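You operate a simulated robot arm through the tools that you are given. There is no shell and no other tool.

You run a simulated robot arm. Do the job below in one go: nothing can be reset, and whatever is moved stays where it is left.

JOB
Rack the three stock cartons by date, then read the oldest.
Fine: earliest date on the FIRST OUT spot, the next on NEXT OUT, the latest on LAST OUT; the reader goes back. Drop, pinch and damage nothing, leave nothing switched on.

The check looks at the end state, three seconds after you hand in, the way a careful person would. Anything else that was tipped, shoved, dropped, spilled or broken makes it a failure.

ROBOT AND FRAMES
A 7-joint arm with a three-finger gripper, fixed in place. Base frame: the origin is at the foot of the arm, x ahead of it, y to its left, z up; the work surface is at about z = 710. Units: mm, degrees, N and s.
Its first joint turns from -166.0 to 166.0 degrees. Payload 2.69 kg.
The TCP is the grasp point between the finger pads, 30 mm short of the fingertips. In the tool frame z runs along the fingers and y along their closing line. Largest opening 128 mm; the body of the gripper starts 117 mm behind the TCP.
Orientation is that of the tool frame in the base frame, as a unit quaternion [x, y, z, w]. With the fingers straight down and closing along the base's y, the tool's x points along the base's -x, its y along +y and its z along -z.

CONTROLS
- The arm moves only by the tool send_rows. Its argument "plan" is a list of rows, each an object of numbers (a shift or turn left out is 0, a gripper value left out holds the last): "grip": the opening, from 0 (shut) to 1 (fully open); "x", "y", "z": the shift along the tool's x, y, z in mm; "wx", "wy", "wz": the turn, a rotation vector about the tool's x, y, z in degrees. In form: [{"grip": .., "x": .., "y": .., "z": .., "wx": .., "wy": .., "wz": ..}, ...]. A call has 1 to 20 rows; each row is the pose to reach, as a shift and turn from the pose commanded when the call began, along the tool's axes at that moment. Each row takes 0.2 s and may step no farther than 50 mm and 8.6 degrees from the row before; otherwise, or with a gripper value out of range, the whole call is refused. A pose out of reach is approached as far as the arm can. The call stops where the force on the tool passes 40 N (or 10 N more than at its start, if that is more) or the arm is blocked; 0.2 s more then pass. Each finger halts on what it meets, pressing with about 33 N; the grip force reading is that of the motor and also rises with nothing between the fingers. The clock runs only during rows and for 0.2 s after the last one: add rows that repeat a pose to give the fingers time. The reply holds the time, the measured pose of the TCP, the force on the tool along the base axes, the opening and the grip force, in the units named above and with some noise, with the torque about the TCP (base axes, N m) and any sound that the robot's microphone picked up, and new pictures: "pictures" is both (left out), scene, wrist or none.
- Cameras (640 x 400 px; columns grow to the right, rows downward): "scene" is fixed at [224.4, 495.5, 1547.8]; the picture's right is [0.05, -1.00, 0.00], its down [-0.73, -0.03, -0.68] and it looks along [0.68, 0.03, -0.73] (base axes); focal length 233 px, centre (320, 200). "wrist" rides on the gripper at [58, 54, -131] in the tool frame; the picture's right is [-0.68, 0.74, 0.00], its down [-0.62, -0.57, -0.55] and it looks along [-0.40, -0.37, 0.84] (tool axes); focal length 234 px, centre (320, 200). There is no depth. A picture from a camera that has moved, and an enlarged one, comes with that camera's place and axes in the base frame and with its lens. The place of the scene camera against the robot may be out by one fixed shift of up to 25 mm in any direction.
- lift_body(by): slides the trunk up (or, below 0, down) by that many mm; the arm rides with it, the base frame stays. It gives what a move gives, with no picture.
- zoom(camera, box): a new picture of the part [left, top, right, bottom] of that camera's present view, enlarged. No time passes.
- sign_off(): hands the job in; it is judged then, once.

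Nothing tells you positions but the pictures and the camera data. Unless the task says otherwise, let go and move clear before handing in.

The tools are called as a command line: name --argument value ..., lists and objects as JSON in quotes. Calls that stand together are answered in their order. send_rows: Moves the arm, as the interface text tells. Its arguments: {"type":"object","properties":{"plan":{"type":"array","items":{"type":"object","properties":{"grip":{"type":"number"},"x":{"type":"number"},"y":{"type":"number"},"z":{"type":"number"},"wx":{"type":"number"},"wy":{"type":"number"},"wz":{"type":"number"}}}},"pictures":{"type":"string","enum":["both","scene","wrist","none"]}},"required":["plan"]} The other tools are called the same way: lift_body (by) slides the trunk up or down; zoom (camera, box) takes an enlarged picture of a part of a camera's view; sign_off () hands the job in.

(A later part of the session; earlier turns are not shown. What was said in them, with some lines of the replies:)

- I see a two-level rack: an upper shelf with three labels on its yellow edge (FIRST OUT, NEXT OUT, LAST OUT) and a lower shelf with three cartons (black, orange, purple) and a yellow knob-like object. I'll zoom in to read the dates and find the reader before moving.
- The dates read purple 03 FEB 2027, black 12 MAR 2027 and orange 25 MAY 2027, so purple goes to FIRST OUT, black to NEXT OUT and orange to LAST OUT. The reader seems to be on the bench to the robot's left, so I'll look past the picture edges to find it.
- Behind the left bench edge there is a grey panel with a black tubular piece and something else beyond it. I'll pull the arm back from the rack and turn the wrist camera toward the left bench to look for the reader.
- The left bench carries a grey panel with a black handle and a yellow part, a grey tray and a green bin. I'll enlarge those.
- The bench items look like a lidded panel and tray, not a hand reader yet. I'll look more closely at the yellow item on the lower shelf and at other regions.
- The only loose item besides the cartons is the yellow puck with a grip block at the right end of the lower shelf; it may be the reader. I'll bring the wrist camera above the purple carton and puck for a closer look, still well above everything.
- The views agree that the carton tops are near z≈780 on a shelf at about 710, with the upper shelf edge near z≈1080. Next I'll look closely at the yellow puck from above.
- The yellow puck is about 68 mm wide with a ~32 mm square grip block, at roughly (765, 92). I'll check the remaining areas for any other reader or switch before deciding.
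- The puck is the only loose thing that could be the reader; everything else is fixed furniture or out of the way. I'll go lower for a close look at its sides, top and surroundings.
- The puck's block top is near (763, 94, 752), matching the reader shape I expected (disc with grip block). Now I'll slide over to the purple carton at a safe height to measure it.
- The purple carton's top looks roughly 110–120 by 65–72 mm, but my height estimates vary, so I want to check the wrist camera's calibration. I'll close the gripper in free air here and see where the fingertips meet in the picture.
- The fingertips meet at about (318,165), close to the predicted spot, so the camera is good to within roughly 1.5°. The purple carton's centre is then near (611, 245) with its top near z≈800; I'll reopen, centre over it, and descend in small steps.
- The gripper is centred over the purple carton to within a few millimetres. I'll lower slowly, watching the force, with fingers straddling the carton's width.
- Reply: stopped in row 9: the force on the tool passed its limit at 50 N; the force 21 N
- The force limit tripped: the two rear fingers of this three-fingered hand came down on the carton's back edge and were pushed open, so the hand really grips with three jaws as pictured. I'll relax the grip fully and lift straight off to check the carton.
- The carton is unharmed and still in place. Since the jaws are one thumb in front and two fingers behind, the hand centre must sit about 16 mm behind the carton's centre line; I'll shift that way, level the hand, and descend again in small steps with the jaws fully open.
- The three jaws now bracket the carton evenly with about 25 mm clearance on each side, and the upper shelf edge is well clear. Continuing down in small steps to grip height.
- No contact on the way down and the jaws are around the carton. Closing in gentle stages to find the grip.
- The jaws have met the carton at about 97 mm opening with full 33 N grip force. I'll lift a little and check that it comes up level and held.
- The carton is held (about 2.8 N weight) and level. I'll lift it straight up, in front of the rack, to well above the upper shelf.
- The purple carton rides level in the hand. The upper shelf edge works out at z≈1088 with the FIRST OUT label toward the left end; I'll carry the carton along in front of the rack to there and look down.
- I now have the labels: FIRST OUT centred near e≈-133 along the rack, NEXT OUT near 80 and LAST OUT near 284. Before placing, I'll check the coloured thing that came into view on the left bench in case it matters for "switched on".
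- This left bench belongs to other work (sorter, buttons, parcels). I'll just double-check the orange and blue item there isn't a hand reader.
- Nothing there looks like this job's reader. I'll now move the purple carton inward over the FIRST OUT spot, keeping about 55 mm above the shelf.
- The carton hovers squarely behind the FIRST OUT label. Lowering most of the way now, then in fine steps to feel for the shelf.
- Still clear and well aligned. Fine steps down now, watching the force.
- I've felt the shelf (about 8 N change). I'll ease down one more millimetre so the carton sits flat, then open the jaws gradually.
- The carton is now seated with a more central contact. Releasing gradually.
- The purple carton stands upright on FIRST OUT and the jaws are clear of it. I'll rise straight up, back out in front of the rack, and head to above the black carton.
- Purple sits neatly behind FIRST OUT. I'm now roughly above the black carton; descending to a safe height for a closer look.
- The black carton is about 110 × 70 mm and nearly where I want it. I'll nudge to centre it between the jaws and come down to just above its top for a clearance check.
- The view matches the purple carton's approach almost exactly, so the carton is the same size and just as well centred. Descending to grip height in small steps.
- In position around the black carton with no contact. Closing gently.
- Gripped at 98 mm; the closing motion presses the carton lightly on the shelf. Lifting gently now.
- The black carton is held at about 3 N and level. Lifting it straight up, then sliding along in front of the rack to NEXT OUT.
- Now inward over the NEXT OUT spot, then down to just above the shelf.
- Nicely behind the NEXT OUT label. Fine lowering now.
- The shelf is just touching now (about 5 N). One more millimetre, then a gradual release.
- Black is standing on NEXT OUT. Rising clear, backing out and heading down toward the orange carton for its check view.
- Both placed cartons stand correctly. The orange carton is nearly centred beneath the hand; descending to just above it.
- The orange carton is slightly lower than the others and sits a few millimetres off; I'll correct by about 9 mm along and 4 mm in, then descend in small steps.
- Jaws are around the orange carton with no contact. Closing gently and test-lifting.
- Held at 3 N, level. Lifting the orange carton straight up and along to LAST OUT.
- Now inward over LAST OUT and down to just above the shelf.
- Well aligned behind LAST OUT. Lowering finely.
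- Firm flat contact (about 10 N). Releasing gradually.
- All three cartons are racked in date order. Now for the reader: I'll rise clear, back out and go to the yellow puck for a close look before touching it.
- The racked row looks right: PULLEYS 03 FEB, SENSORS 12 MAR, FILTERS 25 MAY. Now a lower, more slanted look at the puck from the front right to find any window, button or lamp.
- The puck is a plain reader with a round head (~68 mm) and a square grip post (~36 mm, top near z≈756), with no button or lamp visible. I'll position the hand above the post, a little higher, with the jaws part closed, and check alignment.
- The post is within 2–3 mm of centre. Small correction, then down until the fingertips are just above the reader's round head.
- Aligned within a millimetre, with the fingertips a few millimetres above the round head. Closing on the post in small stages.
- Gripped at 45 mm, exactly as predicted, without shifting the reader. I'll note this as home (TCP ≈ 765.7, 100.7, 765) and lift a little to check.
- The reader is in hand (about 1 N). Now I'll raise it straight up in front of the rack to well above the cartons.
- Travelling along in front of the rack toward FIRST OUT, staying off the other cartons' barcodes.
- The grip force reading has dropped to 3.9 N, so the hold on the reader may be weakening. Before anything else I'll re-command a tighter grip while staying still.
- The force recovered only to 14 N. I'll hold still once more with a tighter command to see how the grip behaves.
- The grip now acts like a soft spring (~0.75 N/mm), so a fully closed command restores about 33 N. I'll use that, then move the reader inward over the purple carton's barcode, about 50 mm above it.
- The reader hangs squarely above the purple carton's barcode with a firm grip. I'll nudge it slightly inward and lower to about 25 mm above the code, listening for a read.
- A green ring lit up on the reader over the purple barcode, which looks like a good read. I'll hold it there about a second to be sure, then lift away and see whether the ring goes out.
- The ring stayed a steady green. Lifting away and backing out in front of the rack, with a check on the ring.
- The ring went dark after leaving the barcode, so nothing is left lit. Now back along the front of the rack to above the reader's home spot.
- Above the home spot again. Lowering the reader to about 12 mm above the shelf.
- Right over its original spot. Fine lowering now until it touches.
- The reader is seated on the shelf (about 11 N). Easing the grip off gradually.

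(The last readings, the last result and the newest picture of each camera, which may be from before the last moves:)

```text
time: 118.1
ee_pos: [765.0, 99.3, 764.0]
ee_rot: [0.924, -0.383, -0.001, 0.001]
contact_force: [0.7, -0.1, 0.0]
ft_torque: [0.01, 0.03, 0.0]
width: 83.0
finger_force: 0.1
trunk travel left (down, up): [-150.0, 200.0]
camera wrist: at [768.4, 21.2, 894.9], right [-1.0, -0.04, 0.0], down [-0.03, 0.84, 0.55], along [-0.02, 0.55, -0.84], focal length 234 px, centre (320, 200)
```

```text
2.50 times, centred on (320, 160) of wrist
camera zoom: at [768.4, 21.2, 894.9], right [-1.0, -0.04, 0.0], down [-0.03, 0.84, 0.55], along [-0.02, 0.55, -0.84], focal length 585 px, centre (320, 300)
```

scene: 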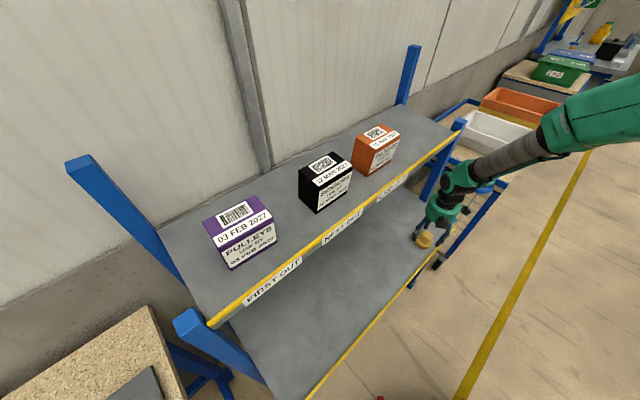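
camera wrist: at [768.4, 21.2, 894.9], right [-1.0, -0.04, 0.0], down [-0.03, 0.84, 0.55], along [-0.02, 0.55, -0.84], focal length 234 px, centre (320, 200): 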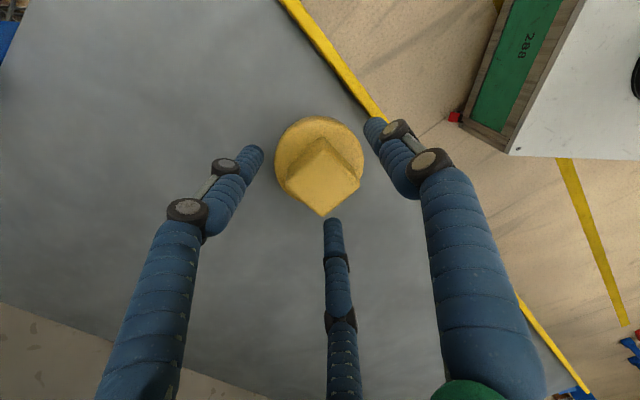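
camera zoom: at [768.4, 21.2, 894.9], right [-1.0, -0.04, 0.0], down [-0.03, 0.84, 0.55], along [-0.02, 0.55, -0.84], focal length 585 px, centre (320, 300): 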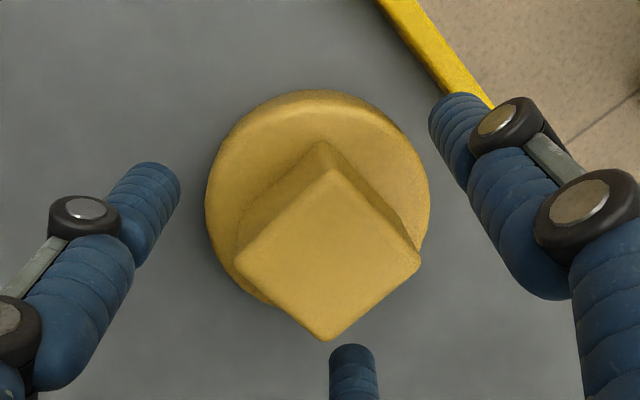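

The reader stands on its original spot, unlit, in the same pose as before. Rising clear and backing the arm away from the rack for a final check.

send_rows --plan '[{"z": -5}, {"z": -15}, {"z": -35}, {"z": -70}, {"z": -110}, {"z": -150}, {"z": -190}, {"z": -230}, {"z": -270}, {"z": -310}, {"z": -350}, {"y": 30, "z": -380}, {"y": 65, "z": -400}, {"y": 100, "z": -420}, {"y": 135, "z": -440}, {"y": 165, "z": -460}, {"y": 190, "z": -480}, {"y": 200, "z": -490}, {"y": 200, "z": -490}]'

zoom --camera "scene" --box '[160, 100, 460, 300]'

zoom --camera "scene" --box '[400, 215, 450, 260]'

zoom --camera "scene" --box '[190, 180, 300, 290]'

```text
time: 122.1
ee_pos: [622.5, -40.5, 1254.7]
ee_rot: [0.924, -0.383, 0.0, 0.0]
contact_force: [1.1, 1.2, -0.1]
ft_torque: [0.03, -0.03, 0.0]
width: 83.4
finger_force: 0.0
trunk travel left (down, up): [-150.0, 200.0]
camera wrist: at [624.8, -119.8, 1386.3], right [-1.0, -0.04, 0.0], down [-0.03, 0.84, 0.55], along [-0.02, 0.55, -0.84], focal length 234 px, centre (320, 200)
```

scene: 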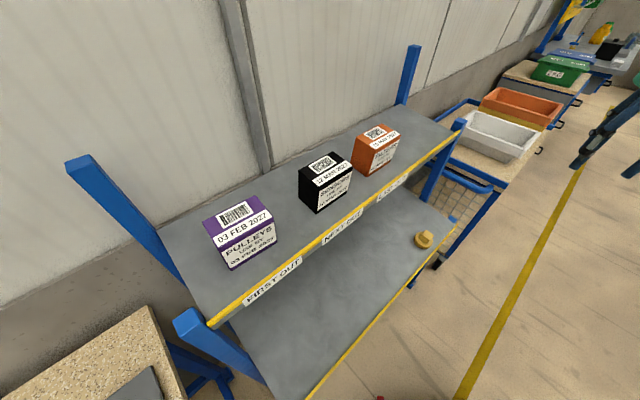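
wrist: 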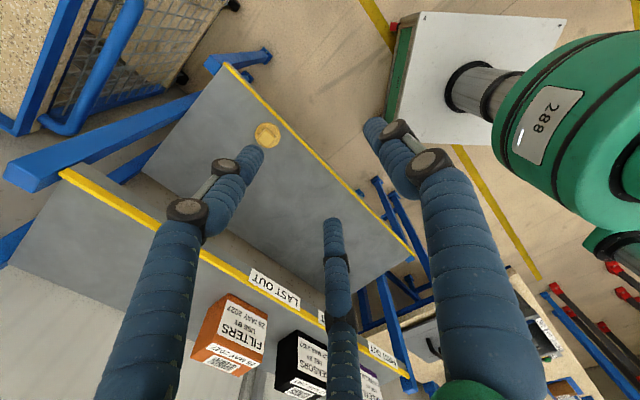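

```text
2.00 times, centred on (310, 200) of scene
camera zoom: at [224.4, 495.5, 1547.8], right [0.05, -1.0, 0.0], down [-0.73, -0.03, -0.68], along [0.68, 0.03, -0.73], focal length 465 px, centre (340, 200)
```

zoom: 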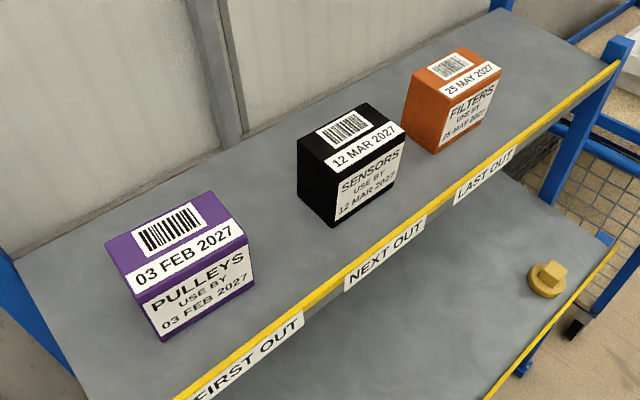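

```text
8.89 times, centred on (425, 238) of scene
camera zoom: at [224.4, 495.5, 1547.8], right [0.05, -1.0, 0.0], down [-0.73, -0.03, -0.68], along [0.68, 0.03, -0.73], focal length 2068 px, centre (-613, -133)
```

zoom: 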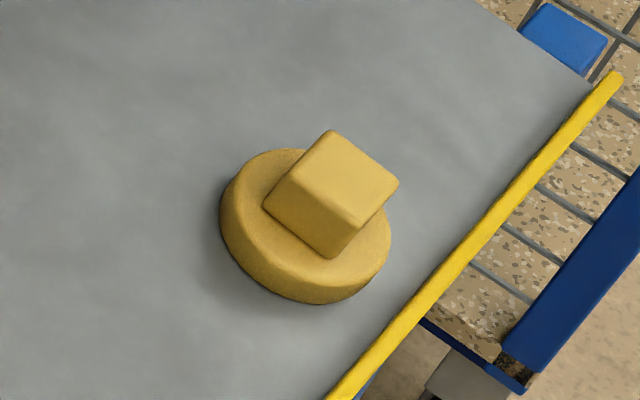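

```text
3.64 times, centred on (245, 235) of scene
camera zoom: at [224.4, 495.5, 1547.8], right [0.05, -1.0, 0.0], down [-0.73, -0.03, -0.68], along [0.68, 0.03, -0.73], focal length 846 px, centre (593, 73)
```

zoom: 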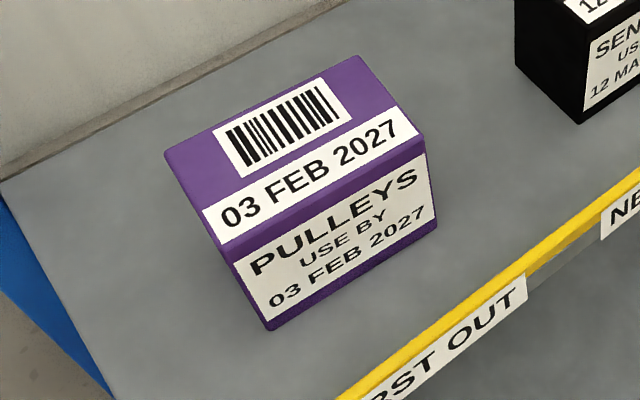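

Purple (03 FEB) is on FIRST OUT, black (12 MAR) on NEXT OUT and orange (25 MAY) on LAST OUT, all upright behind their labels. The reader showed green over the purple barcode and is back on its original spot, dark. The hand is empty and clear of the rack, so I'm handing the job in.

sign_off

```text
The job is handed in.
```

The three cartons are racked in date order, the oldest has been read, and the job is handed in. I haven't seen the result of the check.

| Spot | Carton | Use-by date |
|---|---|---|
| FIRST OUT | Purple, Pulleys | 03 FEB 2027 |
| NEXT OUT | Black, Sensors | 12 MAR 2027 |
| LAST OUT | Orange, Filters | 25 MAY 2027 |

- **Read:** I held the yellow reader about 25 mm above the purple carton's barcode. Its ring turned green and stayed green for about a second. The microphone picked up no beep, so the green ring is the only sign the read worked.
- **Reader:** it is back on its original spot on the lower shelf, within about 2 mm, and the ring is off.
- **Contact with the purple carton:** on my first approach the two rear fingers came down on its back edge and tripped the force limit at 50 N. I saw no mark or shift afterwards.
- **Grip on the reader:** the grip force dropped to about 4 N while I was carrying it. I stopped, tightened the grip to 33 N, and it did not slip.

The hand is empty and clear of the rack.
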